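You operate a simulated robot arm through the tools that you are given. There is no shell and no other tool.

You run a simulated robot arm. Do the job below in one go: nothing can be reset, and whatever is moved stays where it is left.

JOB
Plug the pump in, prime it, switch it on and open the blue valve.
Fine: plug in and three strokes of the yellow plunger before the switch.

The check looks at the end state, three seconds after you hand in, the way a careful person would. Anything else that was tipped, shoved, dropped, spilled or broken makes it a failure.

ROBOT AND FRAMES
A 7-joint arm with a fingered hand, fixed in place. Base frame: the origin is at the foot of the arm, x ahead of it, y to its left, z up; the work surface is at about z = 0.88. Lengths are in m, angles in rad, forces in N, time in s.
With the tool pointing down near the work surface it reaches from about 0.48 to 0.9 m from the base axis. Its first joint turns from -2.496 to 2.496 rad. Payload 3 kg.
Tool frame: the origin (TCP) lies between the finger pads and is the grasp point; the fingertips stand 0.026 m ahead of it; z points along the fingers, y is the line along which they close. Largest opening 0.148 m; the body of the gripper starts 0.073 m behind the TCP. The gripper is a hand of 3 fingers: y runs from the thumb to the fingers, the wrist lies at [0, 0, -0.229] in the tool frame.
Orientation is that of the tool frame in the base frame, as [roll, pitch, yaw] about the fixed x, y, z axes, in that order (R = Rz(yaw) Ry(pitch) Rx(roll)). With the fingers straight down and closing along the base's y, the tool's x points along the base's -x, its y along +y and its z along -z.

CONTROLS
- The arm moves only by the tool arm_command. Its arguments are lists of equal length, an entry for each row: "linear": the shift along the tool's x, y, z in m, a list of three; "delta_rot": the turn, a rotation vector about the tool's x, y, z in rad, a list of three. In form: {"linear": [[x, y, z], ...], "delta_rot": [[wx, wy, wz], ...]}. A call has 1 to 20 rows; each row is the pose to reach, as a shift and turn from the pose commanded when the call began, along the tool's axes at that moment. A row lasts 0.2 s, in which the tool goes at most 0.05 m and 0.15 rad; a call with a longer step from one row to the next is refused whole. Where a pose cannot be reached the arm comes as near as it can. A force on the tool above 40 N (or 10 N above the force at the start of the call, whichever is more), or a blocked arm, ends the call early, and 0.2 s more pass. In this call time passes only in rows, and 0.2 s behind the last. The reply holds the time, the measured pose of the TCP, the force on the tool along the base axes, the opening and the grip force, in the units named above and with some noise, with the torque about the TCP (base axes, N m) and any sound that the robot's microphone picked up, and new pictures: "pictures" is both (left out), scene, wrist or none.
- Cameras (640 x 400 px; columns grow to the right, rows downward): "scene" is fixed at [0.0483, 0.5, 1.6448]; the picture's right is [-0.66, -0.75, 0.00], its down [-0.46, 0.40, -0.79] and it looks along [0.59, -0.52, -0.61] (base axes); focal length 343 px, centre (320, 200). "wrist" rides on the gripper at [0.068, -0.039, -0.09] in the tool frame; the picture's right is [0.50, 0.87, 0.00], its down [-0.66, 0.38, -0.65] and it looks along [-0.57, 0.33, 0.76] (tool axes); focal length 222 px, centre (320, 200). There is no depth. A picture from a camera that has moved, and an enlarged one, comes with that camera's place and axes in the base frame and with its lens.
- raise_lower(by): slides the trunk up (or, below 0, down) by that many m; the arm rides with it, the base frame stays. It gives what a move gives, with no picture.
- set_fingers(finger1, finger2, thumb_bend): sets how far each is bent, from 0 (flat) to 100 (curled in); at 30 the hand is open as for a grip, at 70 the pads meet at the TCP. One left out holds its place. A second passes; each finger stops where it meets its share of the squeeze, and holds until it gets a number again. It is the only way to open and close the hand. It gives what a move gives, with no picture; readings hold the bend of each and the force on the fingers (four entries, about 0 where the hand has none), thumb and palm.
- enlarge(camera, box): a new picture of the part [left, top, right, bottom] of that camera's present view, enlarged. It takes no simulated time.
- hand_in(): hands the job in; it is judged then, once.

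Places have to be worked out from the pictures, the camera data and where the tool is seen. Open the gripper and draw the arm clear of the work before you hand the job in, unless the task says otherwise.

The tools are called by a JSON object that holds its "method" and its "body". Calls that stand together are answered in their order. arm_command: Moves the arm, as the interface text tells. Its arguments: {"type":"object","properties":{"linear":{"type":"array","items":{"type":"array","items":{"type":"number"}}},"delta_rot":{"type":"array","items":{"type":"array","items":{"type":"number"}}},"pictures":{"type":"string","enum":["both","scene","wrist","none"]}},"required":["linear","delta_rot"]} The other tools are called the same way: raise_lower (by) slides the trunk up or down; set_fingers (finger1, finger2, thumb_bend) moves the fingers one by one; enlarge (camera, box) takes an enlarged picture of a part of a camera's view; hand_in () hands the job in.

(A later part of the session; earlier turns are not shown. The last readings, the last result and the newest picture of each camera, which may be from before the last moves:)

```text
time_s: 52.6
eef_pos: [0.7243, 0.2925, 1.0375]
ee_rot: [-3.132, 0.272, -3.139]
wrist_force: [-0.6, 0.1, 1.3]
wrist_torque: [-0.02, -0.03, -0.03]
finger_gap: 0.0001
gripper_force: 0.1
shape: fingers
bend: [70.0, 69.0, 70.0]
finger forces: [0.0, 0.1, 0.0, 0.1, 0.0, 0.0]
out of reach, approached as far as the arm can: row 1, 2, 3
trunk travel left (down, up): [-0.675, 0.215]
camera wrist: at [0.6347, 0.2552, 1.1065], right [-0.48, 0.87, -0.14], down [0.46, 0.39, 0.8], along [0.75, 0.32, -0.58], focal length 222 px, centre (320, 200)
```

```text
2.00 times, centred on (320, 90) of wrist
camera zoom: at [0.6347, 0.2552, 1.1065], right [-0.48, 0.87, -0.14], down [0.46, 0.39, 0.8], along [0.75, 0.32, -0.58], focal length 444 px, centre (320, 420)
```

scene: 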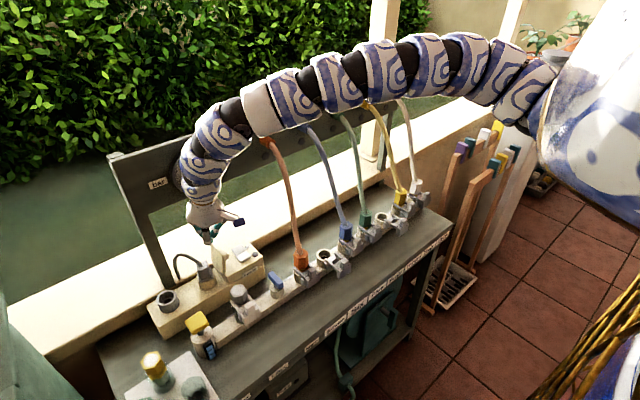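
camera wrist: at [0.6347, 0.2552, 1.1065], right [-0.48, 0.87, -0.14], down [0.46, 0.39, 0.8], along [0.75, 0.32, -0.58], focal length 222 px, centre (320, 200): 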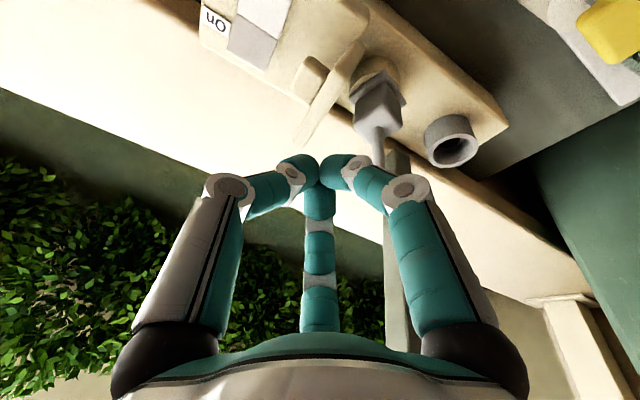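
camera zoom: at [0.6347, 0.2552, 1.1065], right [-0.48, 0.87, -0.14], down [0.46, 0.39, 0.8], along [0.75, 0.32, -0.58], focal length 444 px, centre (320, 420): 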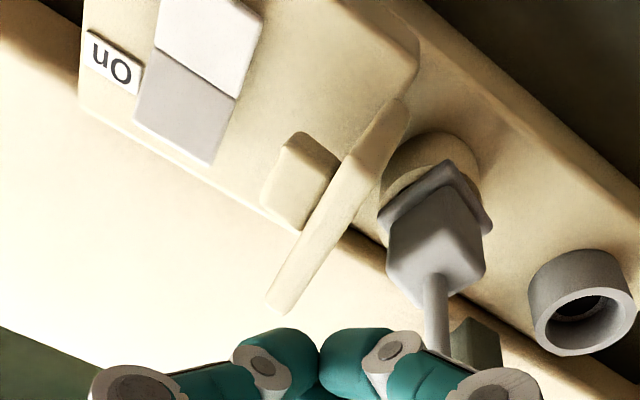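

The lid still stands upright and the rocker and plug look unchanged. From now on I move in short calls; first I back off from the panel, then raise the trunk so the arm can work at this smaller radius.

{"method": "arm_command", "body": {"linear": [[0.016, 0, -0.0045], [0.032, 0, -0.009], [0.048, 0, -0.0135]], "delta_rot": [[0, 0, 0], [0, 0, 0], [0, 0, 0]], "pictures": "none"}}

```text
time_s: 53.4
eef_pos: [0.6977, 0.3176, 1.0305]
ee_rot: [-3.131, 0.273, 3.141]
wrist_force: [-0.6, -0.5, 0.0]
wrist_torque: [-0.01, -0.02, 0.0]
finger_gap: 0.0
gripper_force: 0.1
shape: fingers
bend: [70.0, 69.0, 70.0]
finger forces: [0.0, 0.1, 0.0, 0.0, 0.0, 0.1]
out of reach, approached as far as the arm can: row 1, 2, 3
trunk travel left (down, up): [-0.675, 0.215]
```

The arm slides sideways to keep its minimum radius. I move left, away from the gauge and cable, before raising the trunk.

{"method": "arm_command", "body": {"linear": [[0.005, 0.035, -0.008], [0.015, 0.07, -0.012], [0.025, 0.105, -0.015]], "delta_rot": [[0, 0, 0], [0, 0, 0], [0, 0, 0]], "pictures": "scene"}}

```text
time_s: 54.2
eef_pos: [0.6672, 0.4216, 1.0374]
ee_rot: [-3.132, 0.273, 3.14]
wrist_force: [-0.4, -0.1, -0.2]
wrist_torque: [0.01, -0.01, -0.03]
finger_gap: 0.0002
gripper_force: 0.0
shape: fingers
bend: [70.0, 69.0, 70.0]
finger forces: [0.0, 0.0, 0.0, 0.0, 0.0, 0.0]
trunk travel left (down, up): [-0.675, 0.215]
```

scene: 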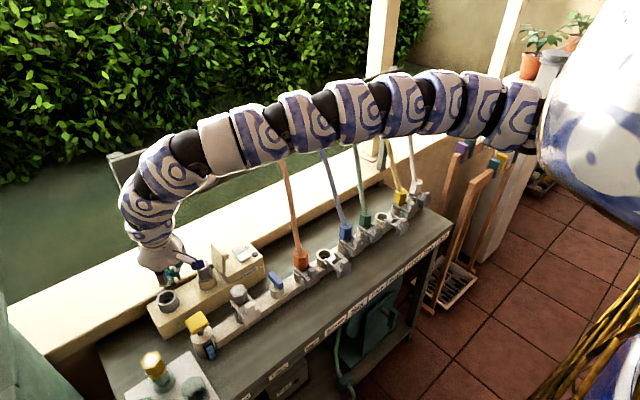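

Now I straighten the hand and raise the trunk by 0.1.

{"method": "arm_command", "body": {"linear": [[0.014, 0, -0.004], [0.0289, 0, -0.0081]], "delta_rot": [[0, 0.137, 0], [0, 0.273, 0]], "pictures": "none"}}

{"method": "raise_lower", "body": {"by": 0.1}}

{"method": "arm_command", "body": {"linear": [[0, 0, 0.035], [0, 0, 0.07], [0, 0, 0.1]], "delta_rot": [[0, 0, 0], [0, 0, 0], [0, 0, 0]], "pictures": "scene"}}

```text
time_s: 54.8
eef_pos: [0.6377, 0.4217, 1.0364]
ee_rot: [-3.135, -0.002, 3.139]
wrist_force: [0.0, -0.1, 0.5]
wrist_torque: [-0.02, -0.03, -0.02]
finger_gap: 0.0
gripper_force: 0.2
shape: fingers
bend: [70.0, 69.0, 70.0]
finger forces: [0.1, 0.0, 0.1, 0.0, 0.0, 0.0]
trunk travel left (down, up): [-0.675, 0.215]
```

```text
time_s: 56.2
eef_pos: [0.637, 0.4219, 1.1383]
ee_rot: [-3.133, 0.001, 3.141]
wrist_force: [0.6, 1.7, 0.0]
wrist_torque: [-0.02, 0.0, -0.01]
finger_gap: 0.0
gripper_force: 0.1
shape: fingers
bend: [70.0, 69.0, 70.0]
finger forces: [0.1, 0.0, 0.1, 0.1, 0.1, 0.0]
trunk travel left (down, up): [-0.775, 0.115]
```

```text
time_s: 57.0
eef_pos: [0.6365, 0.4209, 1.0359]
ee_rot: [-3.134, 0.0, 3.139]
wrist_force: [0.6, 0.1, -0.1]
wrist_torque: [0.02, -0.04, -0.02]
finger_gap: 0.0002
gripper_force: 0.2
shape: fingers
bend: [70.0, 69.0, 70.0]
finger forces: [0.0, 0.1, 0.1, 0.1, 0.0, 0.0]
trunk travel left (down, up): [-0.775, 0.115]
```

scene: 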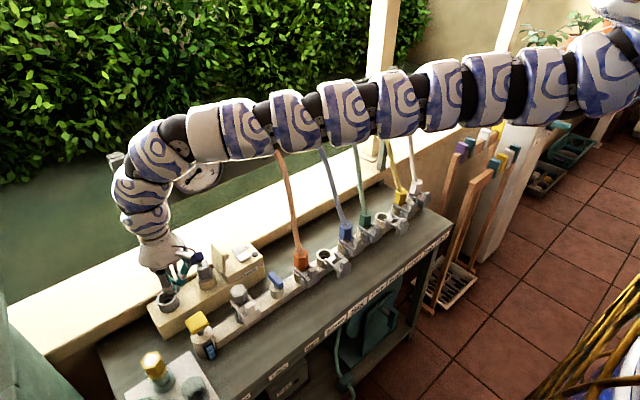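

The arm has headroom now. I move in and to the right in a short call at z≈1.03 to test the reach.

{"method": "arm_command", "body": {"linear": [[0.02, -0.03, 0], [0.035, -0.07, 0], [0.035, -0.11, 0]], "delta_rot": [[0, 0, 0], [0, 0, 0], [0, 0, 0]], "pictures": "none"}}

```text
time_s: 57.8
eef_pos: [0.6031, 0.3062, 1.0364]
ee_rot: [-3.135, -0.003, 3.137]
wrist_force: [0.5, -0.7, -0.3]
wrist_torque: [-0.01, -0.04, -0.01]
finger_gap: 0.0
gripper_force: 0.0
shape: fingers
bend: [70.0, 69.0, 70.0]
finger forces: [0.0, 0.0, 0.0, 0.0, 0.1, 0.1]
trunk travel left (down, up): [-0.775, 0.115]
```

Reach is fine here (radius 0.68). I continue toward the front of the rocker.

{"method": "arm_command", "body": {"linear": [[0, -0.04, 0], [0, -0.08, 0.005]], "delta_rot": [[0, 0, 0], [0, 0, 0]]}}

{"method": "enlarge", "body": {"camera": "wrist", "box": [160, 0, 400, 150]}}

```text
time_s: 58.4
eef_pos: [0.6207, 0.2479, 1.0179]
ee_rot: [-3.132, -0.002, 3.14]
wrist_force: [0.2, 0.4, 0.6]
wrist_torque: [-0.02, 0.01, 0.02]
finger_gap: 0.0
gripper_force: 0.1
shape: fingers
bend: [70.0, 69.0, 70.0]
finger forces: [0.0, 0.0, 0.0, 0.1, 0.0, 0.1]
out of reach, approached as far as the arm can: row 1, 2
trunk travel left (down, up): [-0.775, 0.115]
camera wrist: at [0.5527, 0.2113, 1.1072], right [-0.5, 0.87, -0.01], down [0.66, 0.38, 0.65], along [0.57, 0.32, -0.76], focal length 222 px, centre (320, 200)
```

scene: 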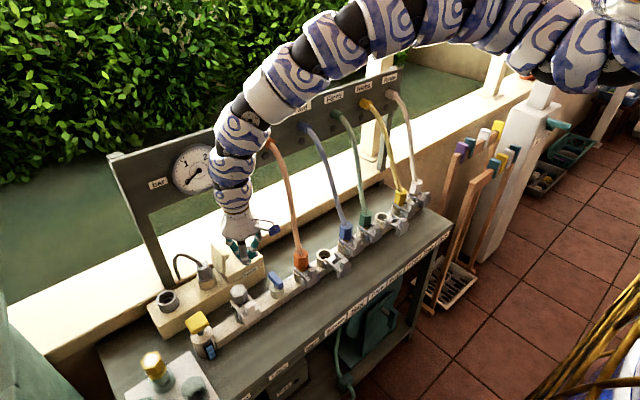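
wrist: 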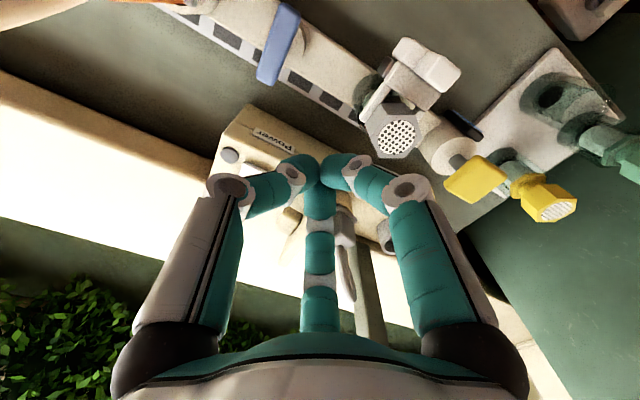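

```text
2.67 times, centred on (280, 75) of wrist
camera zoom: at [0.5527, 0.2113, 1.1072], right [-0.5, 0.87, -0.01], down [0.66, 0.38, 0.65], along [0.57, 0.32, -0.76], focal length 592 px, centre (427, 533)
```

zoom: 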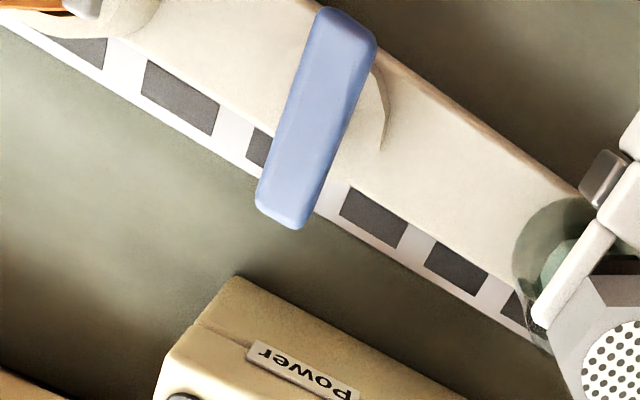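

The blue handle lies across the manifold, so that valve is closed. I shift slightly left and up so that the wrist camera can see the rocker past the thumb.

{"method": "arm_command", "body": {"linear": [[-0.012, 0.017, -0.02], [-0.024, 0.034, -0.03], [-0.034, 0.05, -0.03]], "delta_rot": [[0, 0, 0], [0, 0, 0], [0, 0, 0]], "pictures": "wrist"}}

{"method": "enlarge", "body": {"camera": "wrist", "box": [130, 70, 290, 190]}}

{"method": "enlarge", "body": {"camera": "scene", "box": [220, 235, 280, 275]}}

```text
time_s: 59.2
eef_pos: [0.6554, 0.2969, 1.048]
ee_rot: [-3.133, -0.001, 3.14]
wrist_force: [0.5, 0.4, -0.3]
wrist_torque: [-0.01, 0.0, -0.01]
finger_gap: 0.0
gripper_force: 0.1
shape: fingers
bend: [70.0, 69.0, 70.0]
finger forces: [0.0, 0.0, 0.0, 0.0, 0.1, 0.0]
trunk travel left (down, up): [-0.775, 0.115]
camera wrist: at [0.5871, 0.2603, 1.1378], right [-0.5, 0.87, -0.01], down [0.66, 0.38, 0.65], along [0.57, 0.32, -0.76], focal length 222 px, centre (320, 200)
```

wrist: 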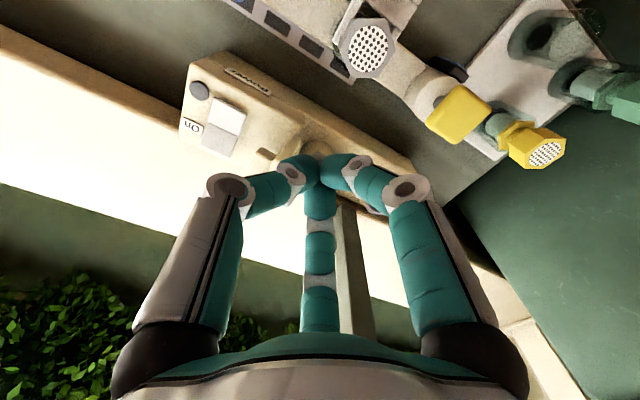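

```text
3.33 times, centred on (210, 130) of wrist
camera zoom: at [0.5871, 0.2603, 1.1378], right [-0.5, 0.87, -0.01], down [0.66, 0.38, 0.65], along [0.57, 0.32, -0.76], focal length 740 px, centre (687, 433)
```

zoom: 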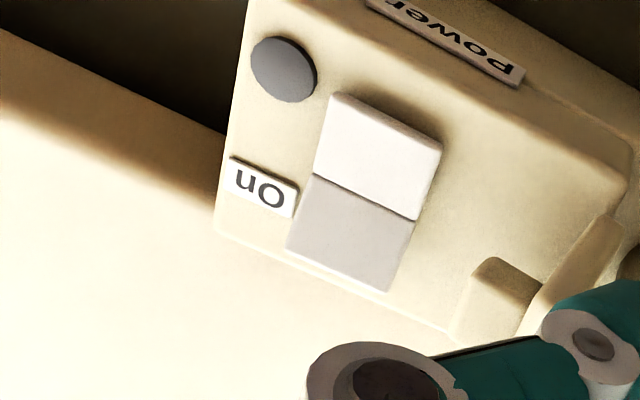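

```text
10.00 times, centred on (250, 255) of scene
camera zoom: at [0.0483, 0.5, 1.6448], right [-0.66, -0.75, 0.0], down [-0.46, 0.4, -0.79], along [0.59, -0.52, -0.61], focal length 3429 px, centre (1020, -350)
```

zoom: 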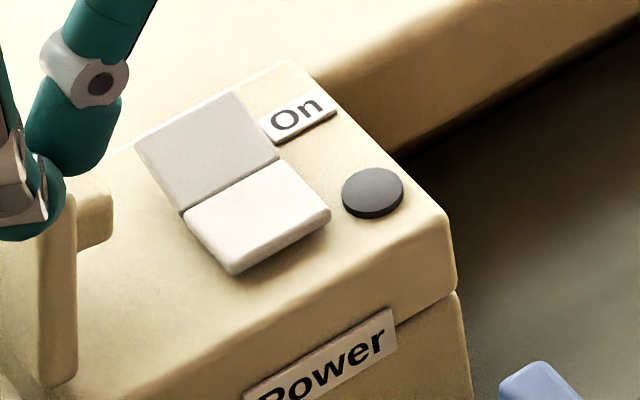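

The rocker's grey half (by "On") is tilted up about 20° and the white half lies flat, so it is off; the point to press is near (0.74, 0.217, 0.918). The arm needs a bit more trunk height for the leaned reach, so I back away from the gauge and raise it.

{"method": "arm_command", "body": {"linear": [[0.012, 0.025, 0.009], [0.025, 0.053, 0.018]], "delta_rot": [[0, 0, 0], [0, 0, 0]], "pictures": "none"}}

{"method": "raise_lower", "body": {"by": 0.06}}

{"method": "arm_command", "body": {"linear": [[0, 0, 0.03], [0, 0, 0.06]], "delta_rot": [[0, 0, 0], [0, 0, 0]], "pictures": "none"}}

```text
time_s: 59.8
eef_pos: [0.6282, 0.3505, 1.0305]
ee_rot: [-3.133, 0.0, 3.14]
wrist_force: [-0.1, 0.2, 0.8]
wrist_torque: [0.02, -0.02, 0.0]
finger_gap: 0.0
gripper_force: 0.0
shape: fingers
bend: [70.0, 69.0, 70.0]
finger forces: [0.1, 0.0, 0.0, 0.0, 0.0, 0.0]
trunk travel left (down, up): [-0.775, 0.115]
```

```text
time_s: 60.8
eef_pos: [0.6285, 0.3491, 1.0902]
ee_rot: [-3.132, 0.001, 3.139]
wrist_force: [0.2, -0.2, 0.5]
wrist_torque: [-0.01, -0.01, -0.01]
finger_gap: 0.0
gripper_force: 0.1
shape: fingers
bend: [70.0, 69.0, 70.0]
finger forces: [0.0, 0.0, 0.0, 0.0, 0.0, 0.0]
trunk travel left (down, up): [-0.835, 0.055]
```

```text
time_s: 61.4
eef_pos: [0.6293, 0.3457, 1.0298]
ee_rot: [-3.133, -0.001, 3.139]
wrist_force: [0.5, -0.6, 0.1]
wrist_torque: [0.01, -0.02, -0.01]
finger_gap: 0.0
gripper_force: 0.0
shape: fingers
bend: [70.0, 69.0, 70.0]
finger forces: [0.0, 0.0, 0.0, 0.0, 0.0, 0.0]
trunk travel left (down, up): [-0.835, 0.055]
```

Now I move right along the front of the box at z≈1.03, in a short call.

{"method": "arm_command", "body": {"linear": [[0, -0.04, -0.003], [0, -0.08, -0.006], [0, -0.116, -0.008]], "delta_rot": [[0, 0, 0], [0, 0, 0], [0, 0, 0]], "pictures": "scene"}}

```text
time_s: 62.2
eef_pos: [0.6277, 0.232, 1.0377]
ee_rot: [-3.134, 0.0, 3.14]
wrist_force: [-0.1, 0.0, -0.5]
wrist_torque: [0.02, -0.01, 0.04]
finger_gap: 0.0001
gripper_force: 0.2
shape: fingers
bend: [70.0, 69.0, 70.0]
finger forces: [0.0, 0.0, 0.1, 0.1, 0.0, 0.0]
trunk travel left (down, up): [-0.835, 0.055]
```

scene: 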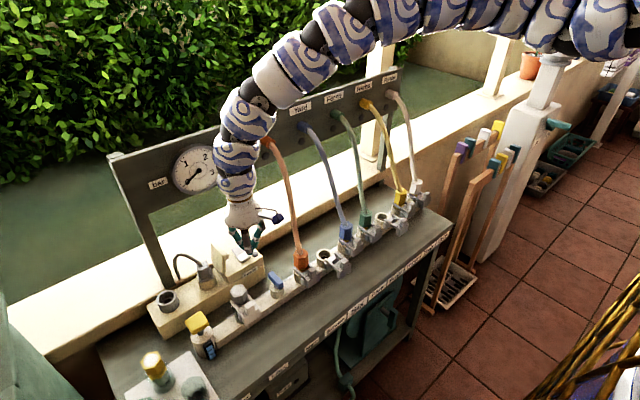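

Reach is good. I lean the hand back while moving forward toward the rocker, still 7 cm above it.

{"method": "arm_command", "body": {"linear": [[-0.01, -0.004, 0], [-0.03, -0.008, 0], [-0.05, -0.012, 0.002], [-0.07, -0.016, 0.005]], "delta_rot": [[0, -0.12, 0], [0, -0.24, 0], [0, -0.35, 0], [0, -0.44, 0]]}}

{"method": "enlarge", "body": {"camera": "wrist", "box": [200, 40, 440, 190]}}

{"method": "enlarge", "body": {"camera": "scene", "box": [190, 190, 300, 290]}}

```text
time_s: 63.2
eef_pos: [0.7015, 0.2193, 1.0313]
ee_rot: [-3.133, 0.438, -3.139]
wrist_force: [-0.5, -0.3, 0.1]
wrist_torque: [0.03, 0.02, -0.01]
finger_gap: 0.0
gripper_force: 0.1
shape: fingers
bend: [70.0, 69.0, 70.0]
finger forces: [0.0, 0.1, 0.0, 0.0, 0.0, 0.1]
out of reach, approached as far as the arm can: row 3, 4
trunk travel left (down, up): [-0.835, 0.055]
camera wrist: at [0.6017, 0.1817, 1.0835], right [-0.45, 0.86, -0.22], down [0.32, 0.39, 0.87], along [0.83, 0.32, -0.45], focal length 222 px, centre (320, 200)
```

scene: 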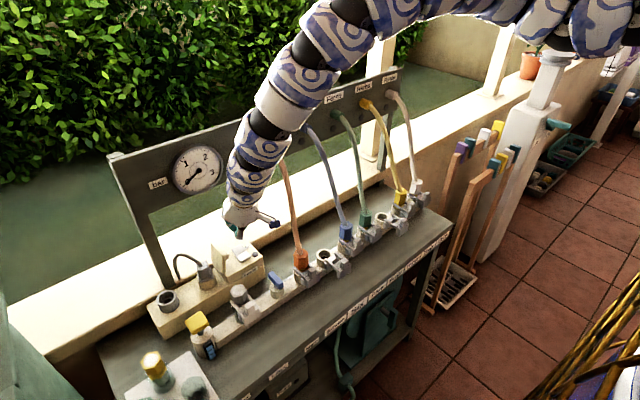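
wrist: 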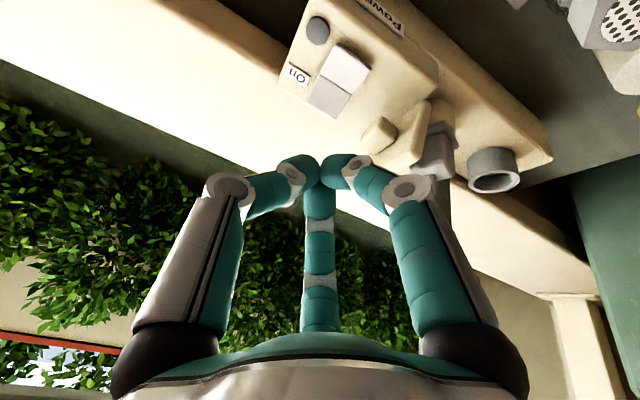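

```text
2.67 times, centred on (320, 115) of wrist
camera zoom: at [0.6017, 0.1817, 1.0835], right [-0.45, 0.86, -0.22], down [0.32, 0.39, 0.87], along [0.83, 0.32, -0.45], focal length 592 px, centre (320, 427)
```

zoom: 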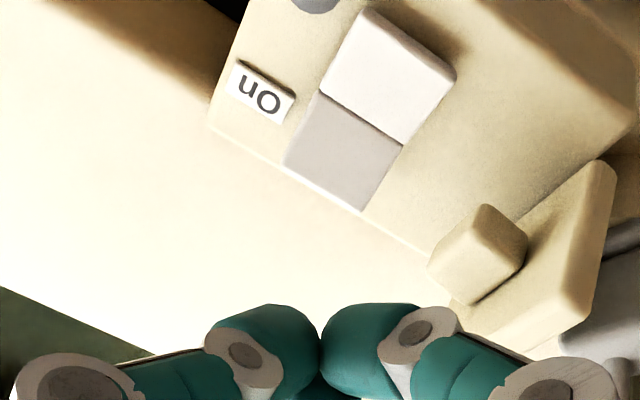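

```text
4.00 times, centred on (245, 240) of scene
camera zoom: at [0.0483, 0.5, 1.6448], right [-0.66, -0.75, 0.0], down [-0.46, 0.4, -0.79], along [0.59, -0.52, -0.61], focal length 1371 px, centre (620, 40)
```

zoom: 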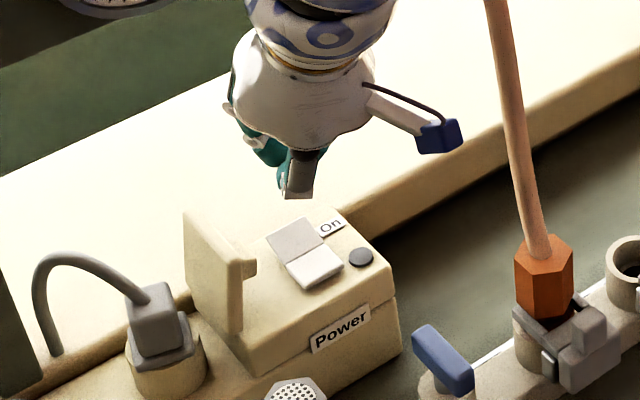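

The raised end of the "On" half is at about (0.742, 0.2145, 0.919). I bring the fist down over it, stopping about 2 cm above.

{"method": "arm_command", "body": {"linear": [[-0.003, -0.003, 0.024], [-0.006, -0.006, 0.048], [-0.008, -0.0083, 0.0714]], "delta_rot": [[0, 0, 0], [0, 0, 0], [0, 0, 0]]}}

{"method": "enlarge", "body": {"camera": "wrist", "box": [200, 60, 440, 210]}}

{"method": "enlarge", "body": {"camera": "scene", "box": [210, 210, 290, 280]}}

```text
time_s: 64.0
eef_pos: [0.74, 0.2088, 0.9696]
ee_rot: [-3.131, 0.439, -3.14]
wrist_force: [0.2, 0.5, -1.2]
wrist_torque: [-0.04, 0.05, 0.01]
finger_gap: 0.0002
gripper_force: 0.0
shape: fingers
bend: [70.0, 69.0, 70.0]
finger forces: [0.0, 0.0, 0.0, 0.0, 0.1, 0.0]
trunk travel left (down, up): [-0.835, 0.055]
camera wrist: at [0.6401, 0.1708, 1.0227], right [-0.45, 0.87, -0.22], down [0.32, 0.39, 0.87], along [0.84, 0.32, -0.45], focal length 222 px, centre (320, 200)
```

scene: 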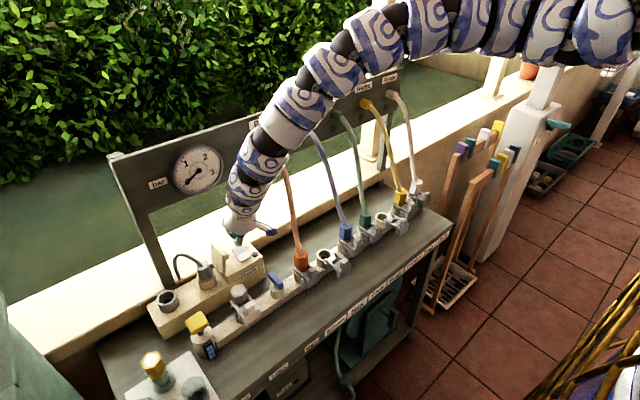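
wrist: 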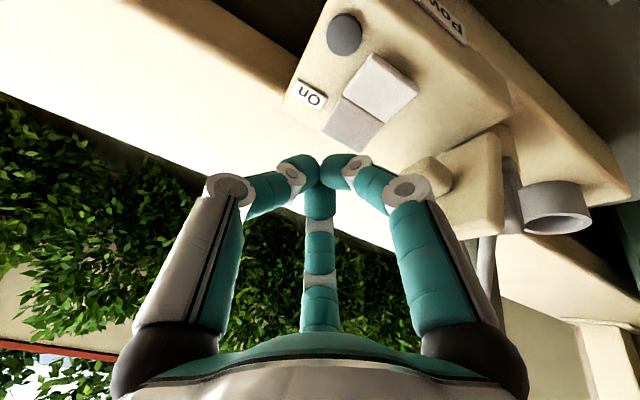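

```text
2.67 times, centred on (320, 135) of wrist
camera zoom: at [0.6401, 0.1708, 1.0227], right [-0.45, 0.87, -0.22], down [0.32, 0.39, 0.87], along [0.84, 0.32, -0.45], focal length 592 px, centre (320, 373)
```

zoom: 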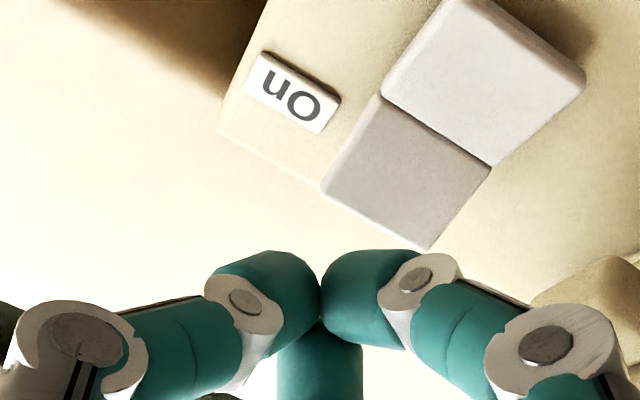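

```text
5.71 times, centred on (250, 245) of scene
camera zoom: at [0.0483, 0.5, 1.6448], right [-0.66, -0.75, 0.0], down [-0.46, 0.4, -0.79], along [0.59, -0.52, -0.61], focal length 1959 px, centre (720, -57)
```

zoom: 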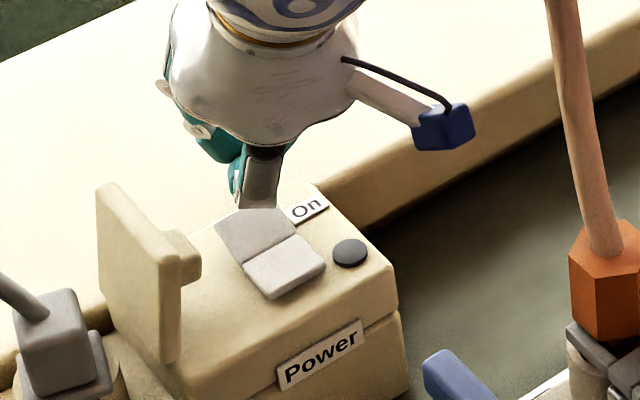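

Everything lines up with the rocker end at (0.745, 0.2146). I press straight down in small steps.

{"method": "arm_command", "body": {"linear": [[0.0062, 0.001, 0.0091], [0.0098, 0.001, 0.0167], [0.0125, 0.001, 0.0227], [0.0147, 0.001, 0.0272]], "delta_rot": [[0, 0, 0], [0, 0, 0], [0, 0, 0], [0, 0, 0]]}}

{"method": "enlarge", "body": {"camera": "wrist", "box": [200, 60, 440, 210]}}

{"method": "enlarge", "body": {"camera": "scene", "box": [210, 210, 290, 280]}}

```text
time_s: 65.0
eef_pos: [0.7376, 0.2107, 0.9398]
ee_rot: [-3.133, 0.439, -3.139]
wrist_force: [-0.1, 0.3, 0.9]
wrist_torque: [0.0, -0.05, 0.01]
finger_gap: 0.0
gripper_force: 0.0
shape: fingers
bend: [70.0, 69.0, 70.0]
finger forces: [0.0, 0.1, 0.0, 0.0, 0.1, 0.0]
trunk travel left (down, up): [-0.835, 0.055]
camera wrist: at [0.6373, 0.1729, 0.9923], right [-0.45, 0.87, -0.22], down [0.32, 0.38, 0.87], along [0.83, 0.32, -0.45], focal length 222 px, centre (320, 200)
```

scene: 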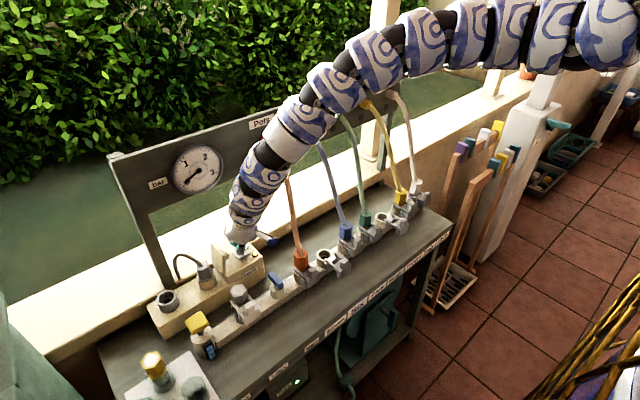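
wrist: 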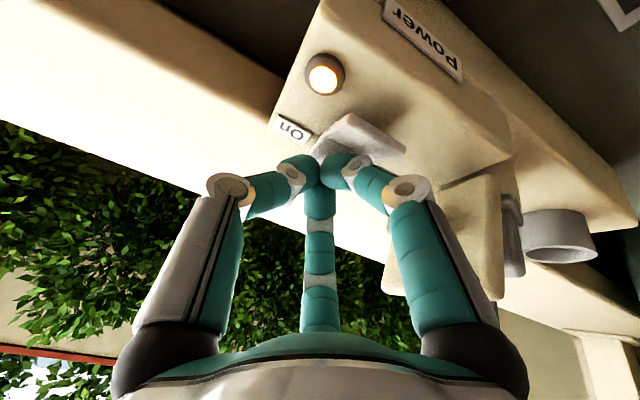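

```text
2.67 times, centred on (320, 135) of wrist
camera zoom: at [0.6373, 0.1729, 0.9923], right [-0.45, 0.87, -0.22], down [0.32, 0.38, 0.87], along [0.83, 0.32, -0.45], focal length 592 px, centre (320, 373)
```

zoom: 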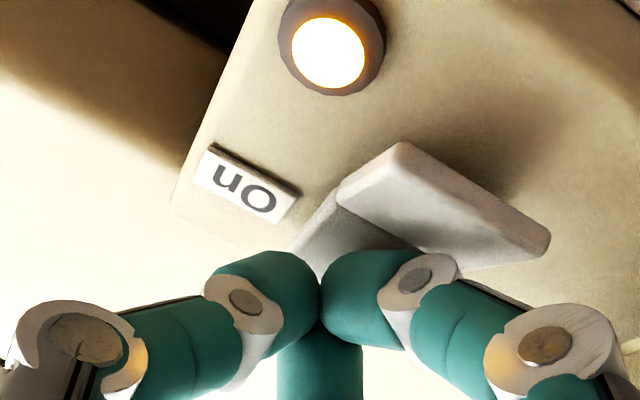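

```text
5.71 times, centred on (250, 245) of scene
camera zoom: at [0.0483, 0.5, 1.6448], right [-0.66, -0.75, 0.0], down [-0.46, 0.4, -0.79], along [0.59, -0.52, -0.61], focal length 1959 px, centre (720, -57)
```

zoom: 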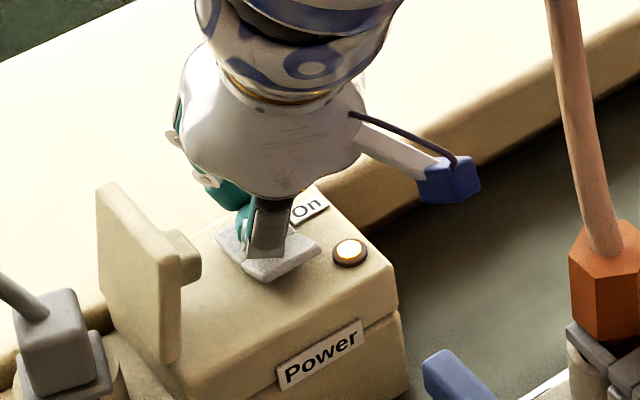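

The rocker flipped, its lamp is lit and a green light shows on the pump below. I lift straight off.

{"method": "arm_command", "body": {"linear": [[-0.009, 0, -0.02], [-0.02, 0, -0.043], [-0.036, 0, -0.077]], "delta_rot": [[0, 0, 0], [0, 0, 0], [0, 0, 0]], "pictures": "scene"}}

{"method": "enlarge", "body": {"camera": "scene", "box": [220, 230, 310, 310]}}

{"method": "enlarge", "body": {"camera": "scene", "box": [255, 260, 305, 310]}}

```text
time_s: 65.8
eef_pos: [0.7339, 0.2104, 1.0255]
ee_rot: [-3.131, 0.439, -3.14]
wrist_force: [-0.4, -0.3, -0.3]
wrist_torque: [-0.04, 0.01, -0.01]
finger_gap: 0.0
gripper_force: 0.0
shape: fingers
bend: [70.0, 69.0, 70.0]
finger forces: [0.1, 0.1, 0.0, 0.0, 0.1, 0.1]
trunk travel left (down, up): [-0.835, 0.055]
```

scene: 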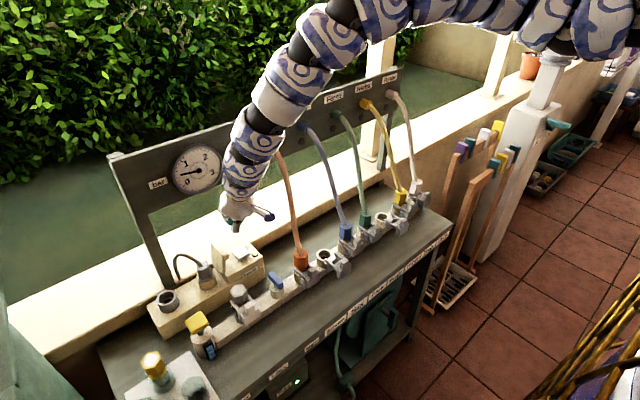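

```text
5.00 times, centred on (265, 270) of scene
camera zoom: at [0.0483, 0.5, 1.6448], right [-0.66, -0.75, 0.0], down [-0.46, 0.4, -0.79], along [0.59, -0.52, -0.61], focal length 1714 px, centre (595, -150)
```

zoom: 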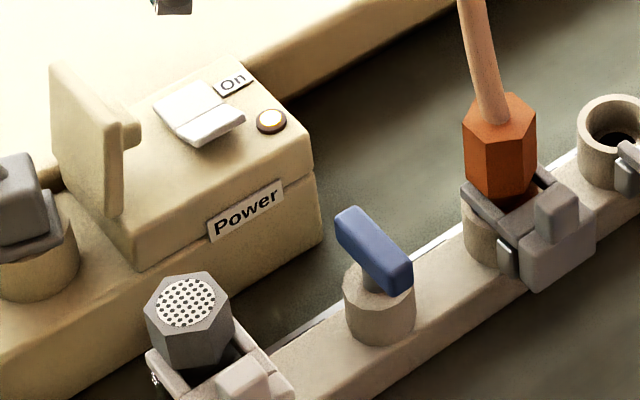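

```text
8.00 times, centred on (280, 285) of scene
camera zoom: at [0.0483, 0.5, 1.6448], right [-0.66, -0.75, 0.0], down [-0.46, 0.4, -0.79], along [0.59, -0.52, -0.61], focal length 2743 px, centre (640, -480)
```

zoom: 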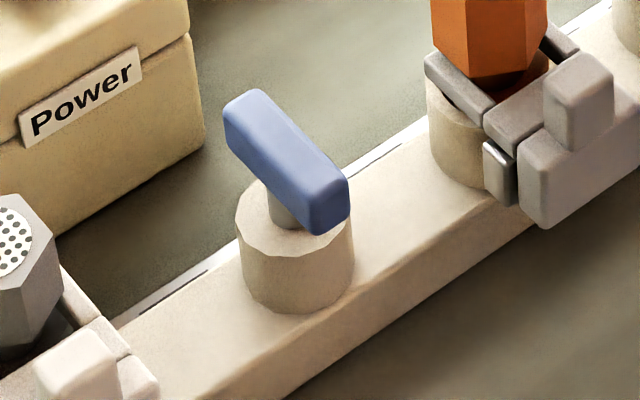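

The gauge needle has moved, so the pump is running. The blue handle centre is near (0.587, 0.192, 0.895), lying along x. I straighten the hand and come back over the valve.

{"method": "arm_command", "body": {"linear": [[0.03, -0.002, -0.012], [0.06, -0.004, -0.022], [0.09, -0.006, -0.03], [0.12, -0.008, -0.034]], "delta_rot": [[0, 0.11, 0], [0, 0.22, 0], [0, 0.33, 0], [0, 0.439, 0]]}}

```text
time_s: 66.8
eef_pos: [0.6123, 0.2026, 1.0048]
ee_rot: [-3.136, -0.001, 3.14]
wrist_force: [0.0, -0.7, 0.7]
wrist_torque: [-0.02, 0.0, 0.02]
finger_gap: 0.0003
gripper_force: 0.0
shape: fingers
bend: [70.0, 69.0, 70.0]
finger forces: [0.0, 0.0, 0.0, 0.1, 0.0, 0.0]
trunk travel left (down, up): [-0.835, 0.055]
camera wrist: at [0.5452, 0.1653, 1.0947], right [-0.5, 0.87, 0.0], down [0.66, 0.38, 0.65], along [0.57, 0.32, -0.76], focal length 222 px, centre (320, 200)
```

scene: 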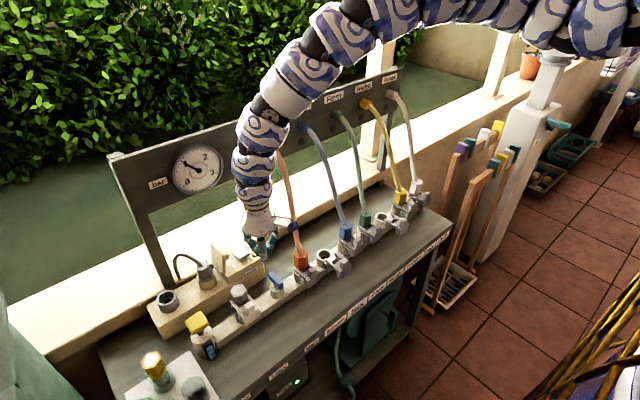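
wrist: 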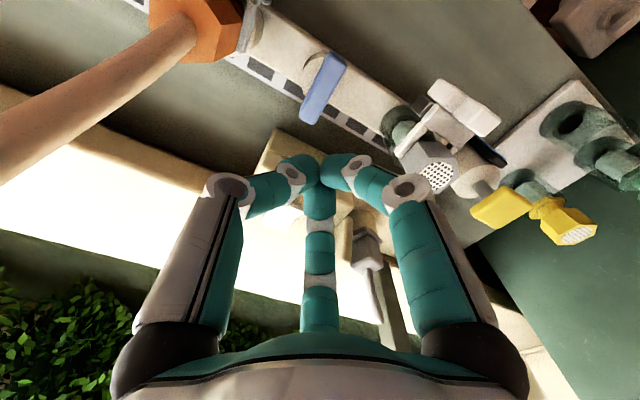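

The handle is in clear view. I enlarge it to refine its position.

{"method": "enlarge", "body": {"camera": "wrist", "box": [260, 20, 420, 140]}}

{"method": "enlarge", "body": {"camera": "scene", "box": [255, 260, 305, 310]}}

```text
3.33 times, centred on (340, 80) of wrist
camera zoom: at [0.5452, 0.1653, 1.0947], right [-0.5, 0.87, 0.0], down [0.66, 0.38, 0.65], along [0.57, 0.32, -0.76], focal length 740 px, centre (253, 600)
```

zoom: 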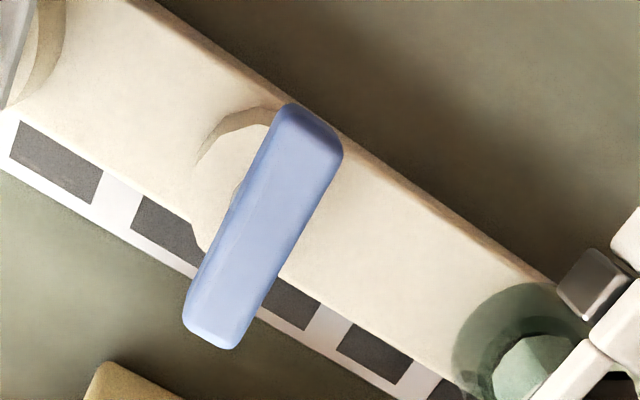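

```text
8.00 times, centred on (280, 285) of scene
camera zoom: at [0.0483, 0.5, 1.6448], right [-0.66, -0.75, 0.0], down [-0.46, 0.4, -0.79], along [0.59, -0.52, -0.61], focal length 2743 px, centre (640, -480)
```

zoom: 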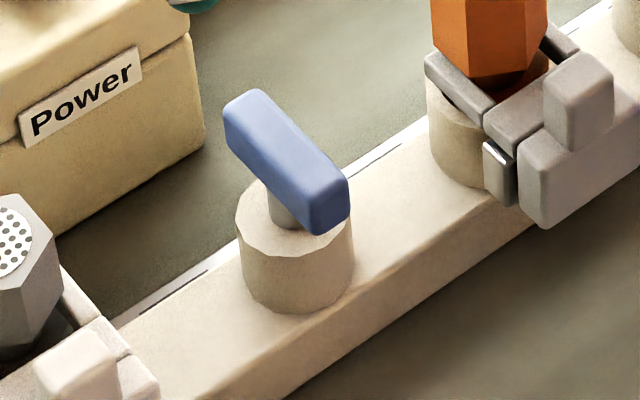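

The handle top is at z≈0.9025, centred near (0.587, 0.191), running from x=0.564 to 0.615. I open the fingers to straddle it and move above it.

{"method": "set_fingers", "body": {"finger1": 44, "finger2": 44, "thumb_bend": 44}}

{"method": "arm_command", "body": {"linear": [[0.012, -0.006, 0.015], [0.0253, -0.0116, 0.035]], "delta_rot": [[0, 0, 0], [0, 0, 0]]}}

{"method": "enlarge", "body": {"camera": "wrist", "box": [180, 60, 460, 240]}}

{"method": "enlarge", "body": {"camera": "scene", "box": [240, 230, 320, 310]}}

```text
time_s: 67.8
eef_pos: [0.6119, 0.2021, 1.0062]
ee_rot: [-3.132, 0.001, 3.14]
wrist_force: [0.2, 0.3, 0.7]
wrist_torque: [0.0, 0.03, -0.01]
finger_gap: 0.0814
gripper_force: 0.0
shape: fingers
bend: [44.0, 44.0, 44.0]
finger forces: [0.1, 0.0, 0.0, 0.0, 0.0, 0.0]
trunk travel left (down, up): [-0.835, 0.055]
```

```text
time_s: 68.4
eef_pos: [0.5888, 0.1922, 0.9714]
ee_rot: [-3.134, 0.002, 3.141]
wrist_force: [-0.4, -0.4, -0.7]
wrist_torque: [0.04, 0.01, 0.01]
finger_gap: 0.0817
gripper_force: 0.0
shape: fingers
bend: [44.0, 44.0, 44.0]
finger forces: [0.0, 0.0, 0.1, 0.0, 0.0, 0.0]
trunk travel left (down, up): [-0.835, 0.055]
camera wrist: at [0.5205, 0.1549, 1.0606], right [-0.5, 0.87, -0.01], down [0.65, 0.38, 0.65], along [0.57, 0.32, -0.76], focal length 222 px, centre (320, 200)
```

scene: 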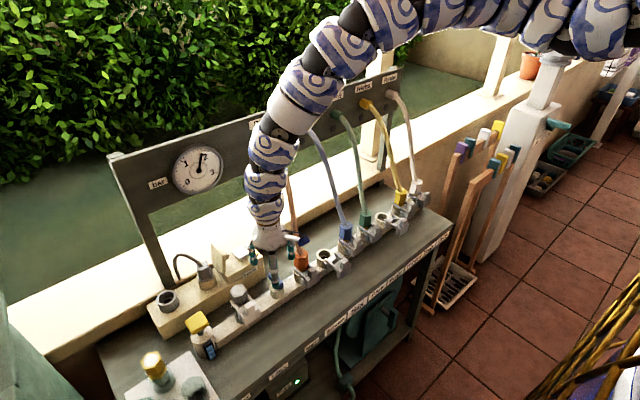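
wrist: 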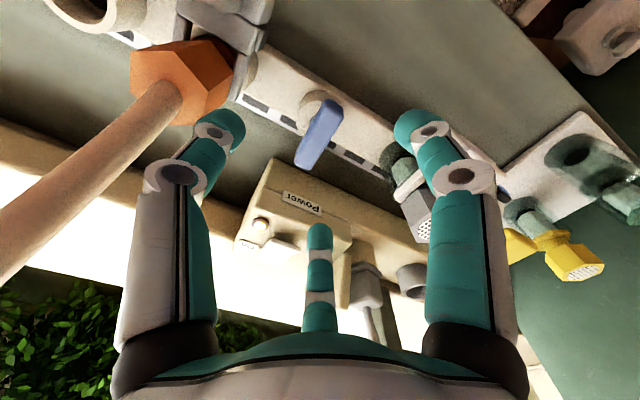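

```text
2.22 times, centred on (320, 150) of wrist
camera zoom: at [0.5205, 0.1549, 1.0606], right [-0.5, 0.87, -0.01], down [0.65, 0.38, 0.65], along [0.57, 0.32, -0.76], focal length 494 px, centre (320, 311)
```

zoom: 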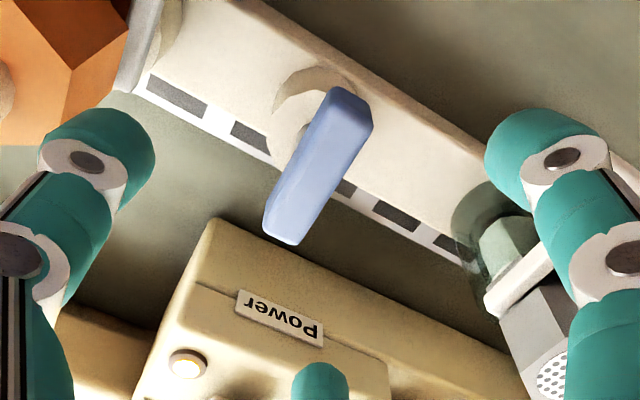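

```text
5.00 times, centred on (280, 270) of scene
camera zoom: at [0.0483, 0.5, 1.6448], right [-0.66, -0.75, 0.0], down [-0.46, 0.4, -0.79], along [0.59, -0.52, -0.61], focal length 1714 px, centre (520, -150)
```

zoom: 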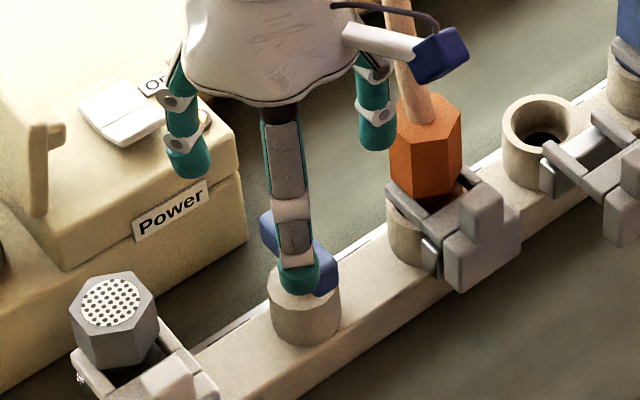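

The handle centre reads (0.586, 0.190). I shift by about 3 mm and go down so the fingertips straddle it.

{"method": "arm_command", "body": {"linear": [[0.0028, -0.0022, 0.02], [0.0028, -0.0022, 0.04], [0.0028, -0.0022, 0.0555]], "delta_rot": [[0, 0, 0], [0, 0, 0], [0, 0, 0]]}}

{"method": "enlarge", "body": {"camera": "wrist", "box": [180, 60, 460, 240]}}

{"method": "enlarge", "body": {"camera": "scene", "box": [240, 230, 320, 310]}}

```text
time_s: 69.2
eef_pos: [0.5848, 0.1888, 0.916]
ee_rot: [-3.134, 0.001, 3.141]
wrist_force: [-0.1, -0.1, -0.7]
wrist_torque: [0.0, 0.0, 0.0]
finger_gap: 0.0817
gripper_force: 0.0
shape: fingers
bend: [44.0, 44.0, 44.0]
finger forces: [0.0, 0.0, 0.1, 0.1, 0.1, 0.0]
trunk travel left (down, up): [-0.835, 0.055]
camera wrist: at [0.5184, 0.1521, 1.004], right [-0.5, 0.87, -0.01], down [0.66, 0.38, 0.65], along [0.57, 0.32, -0.76], focal length 222 px, centre (320, 200)
```

scene: 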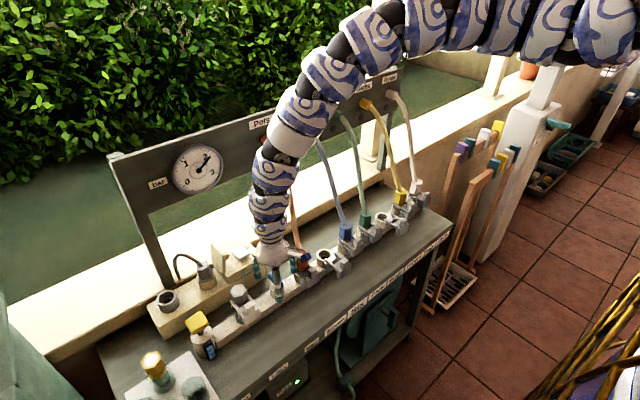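
wrist: 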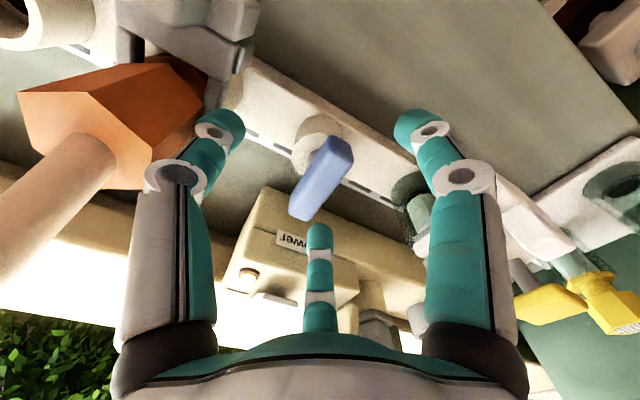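

```text
2.22 times, centred on (320, 150) of wrist
camera zoom: at [0.5184, 0.1521, 1.004], right [-0.5, 0.87, -0.01], down [0.66, 0.38, 0.65], along [0.57, 0.32, -0.76], focal length 494 px, centre (320, 311)
```

zoom: 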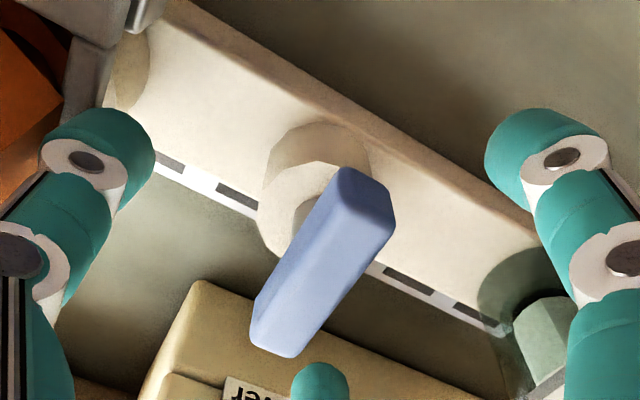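

```text
5.00 times, centred on (280, 270) of scene
camera zoom: at [0.0483, 0.5, 1.6448], right [-0.66, -0.75, 0.0], down [-0.46, 0.4, -0.79], along [0.59, -0.52, -0.61], focal length 1714 px, centre (520, -150)
```

zoom: 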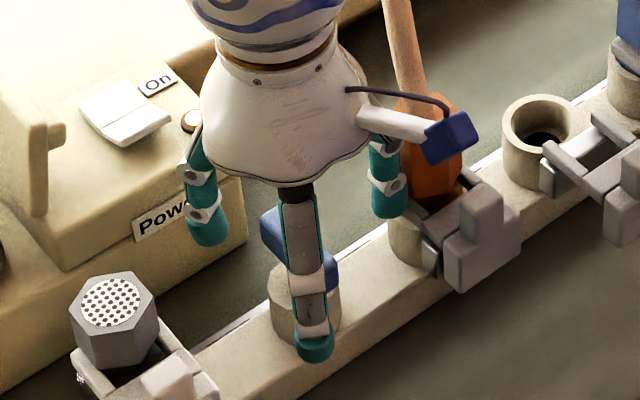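

The TCP is over the handle's centre and nothing touches. I close the fingers onto the handle.

{"method": "set_fingers", "body": {"finger1": 70, "finger2": 70, "thumb_bend": 70}}

{"method": "enlarge", "body": {"camera": "wrist", "box": [180, 80, 460, 260]}}

{"method": "enlarge", "body": {"camera": "scene", "box": [240, 230, 320, 310]}}

```text
time_s: 70.2
eef_pos: [0.5862, 0.1909, 0.9144]
ee_rot: [-3.132, 0.002, 3.14]
wrist_force: [0.4, 8.3, 0.1]
wrist_torque: [0.21, -0.03, 0.0]
finger_gap: 0.0172
gripper_force: 9.1
shape: fingers
bend: [63.0, 63.0, 67.0]
finger forces: [6.0, 6.7, 0.0, 0.0, 4.6, 0.0]
trunk travel left (down, up): [-0.835, 0.055]
```

```text
2.22 times, centred on (320, 170) of wrist
camera zoom: at [0.5182, 0.1529, 1.0041], right [-0.5, 0.87, -0.01], down [0.66, 0.38, 0.65], along [0.57, 0.32, -0.76], focal length 494 px, centre (320, 267)
```

zoom: 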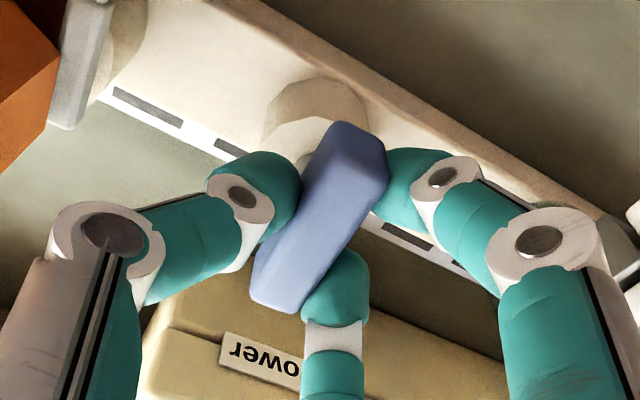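

```text
5.00 times, centred on (280, 270) of scene
camera zoom: at [0.0483, 0.5, 1.6448], right [-0.66, -0.75, 0.0], down [-0.46, 0.4, -0.79], along [0.59, -0.52, -0.61], focal length 1714 px, centre (520, -150)
```

zoom: 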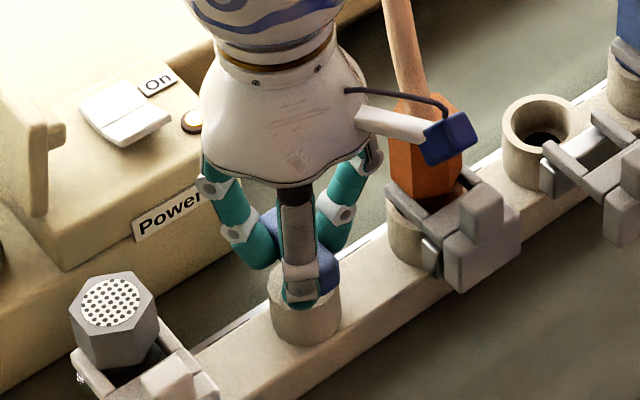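

The grip is good: thumb on one face, two fingers near the ends on the other. I try turning clockwise (seen from above), which is also the roomier way for the hand, and watch the torque.

{"method": "arm_command", "body": {"linear": [[0, 0, 0], [0, 0, 0]], "delta_rot": [[0, 0, 0.1], [0, 0, 0.2]], "pictures": "none"}}

{"method": "enlarge", "body": {"camera": "wrist", "box": [180, 80, 460, 260]}}

{"method": "enlarge", "body": {"camera": "scene", "box": [255, 260, 305, 310]}}

```text
time_s: 70.8
eef_pos: [0.5858, 0.1892, 0.9143]
ee_rot: [-3.133, 0.003, 2.94]
wrist_force: [3.8, 9.0, -0.1]
wrist_torque: [0.24, -0.1, 0.09]
finger_gap: 0.0158
gripper_force: 8.6
shape: fingers
bend: [63.0, 62.0, 68.0]
finger forces: [5.6, 8.7, 0.0, 0.1, 4.5, 0.0]
trunk travel left (down, up): [-0.835, 0.055]
```

```text
2.22 times, centred on (320, 170) of wrist
camera zoom: at [0.5115, 0.1663, 1.004], right [-0.32, 0.95, -0.01], down [0.72, 0.24, 0.65], along [0.62, 0.2, -0.76], focal length 494 px, centre (320, 267)
```

zoom: 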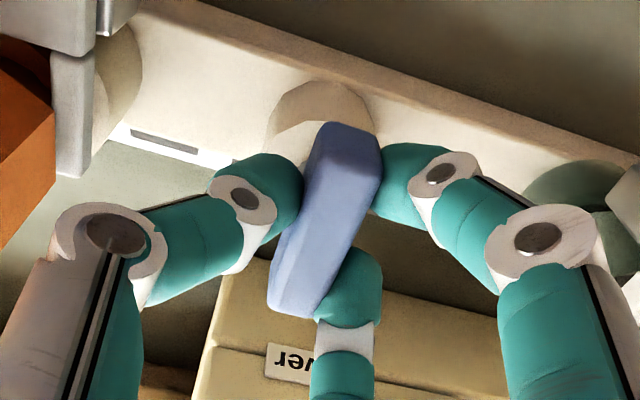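

```text
8.00 times, centred on (280, 285) of scene
camera zoom: at [0.0483, 0.5, 1.6448], right [-0.66, -0.75, 0.0], down [-0.46, 0.4, -0.79], along [0.59, -0.52, -0.61], focal length 2743 px, centre (640, -480)
```

zoom: 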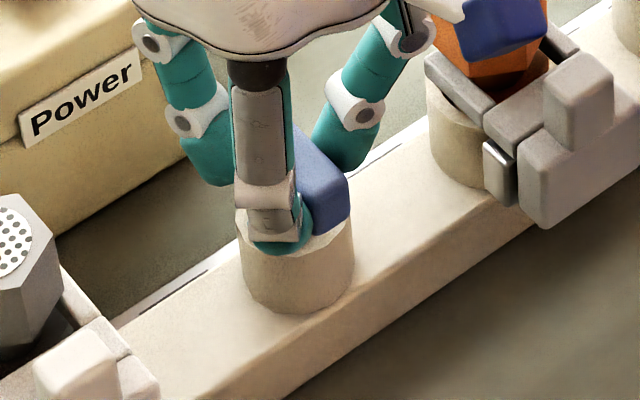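

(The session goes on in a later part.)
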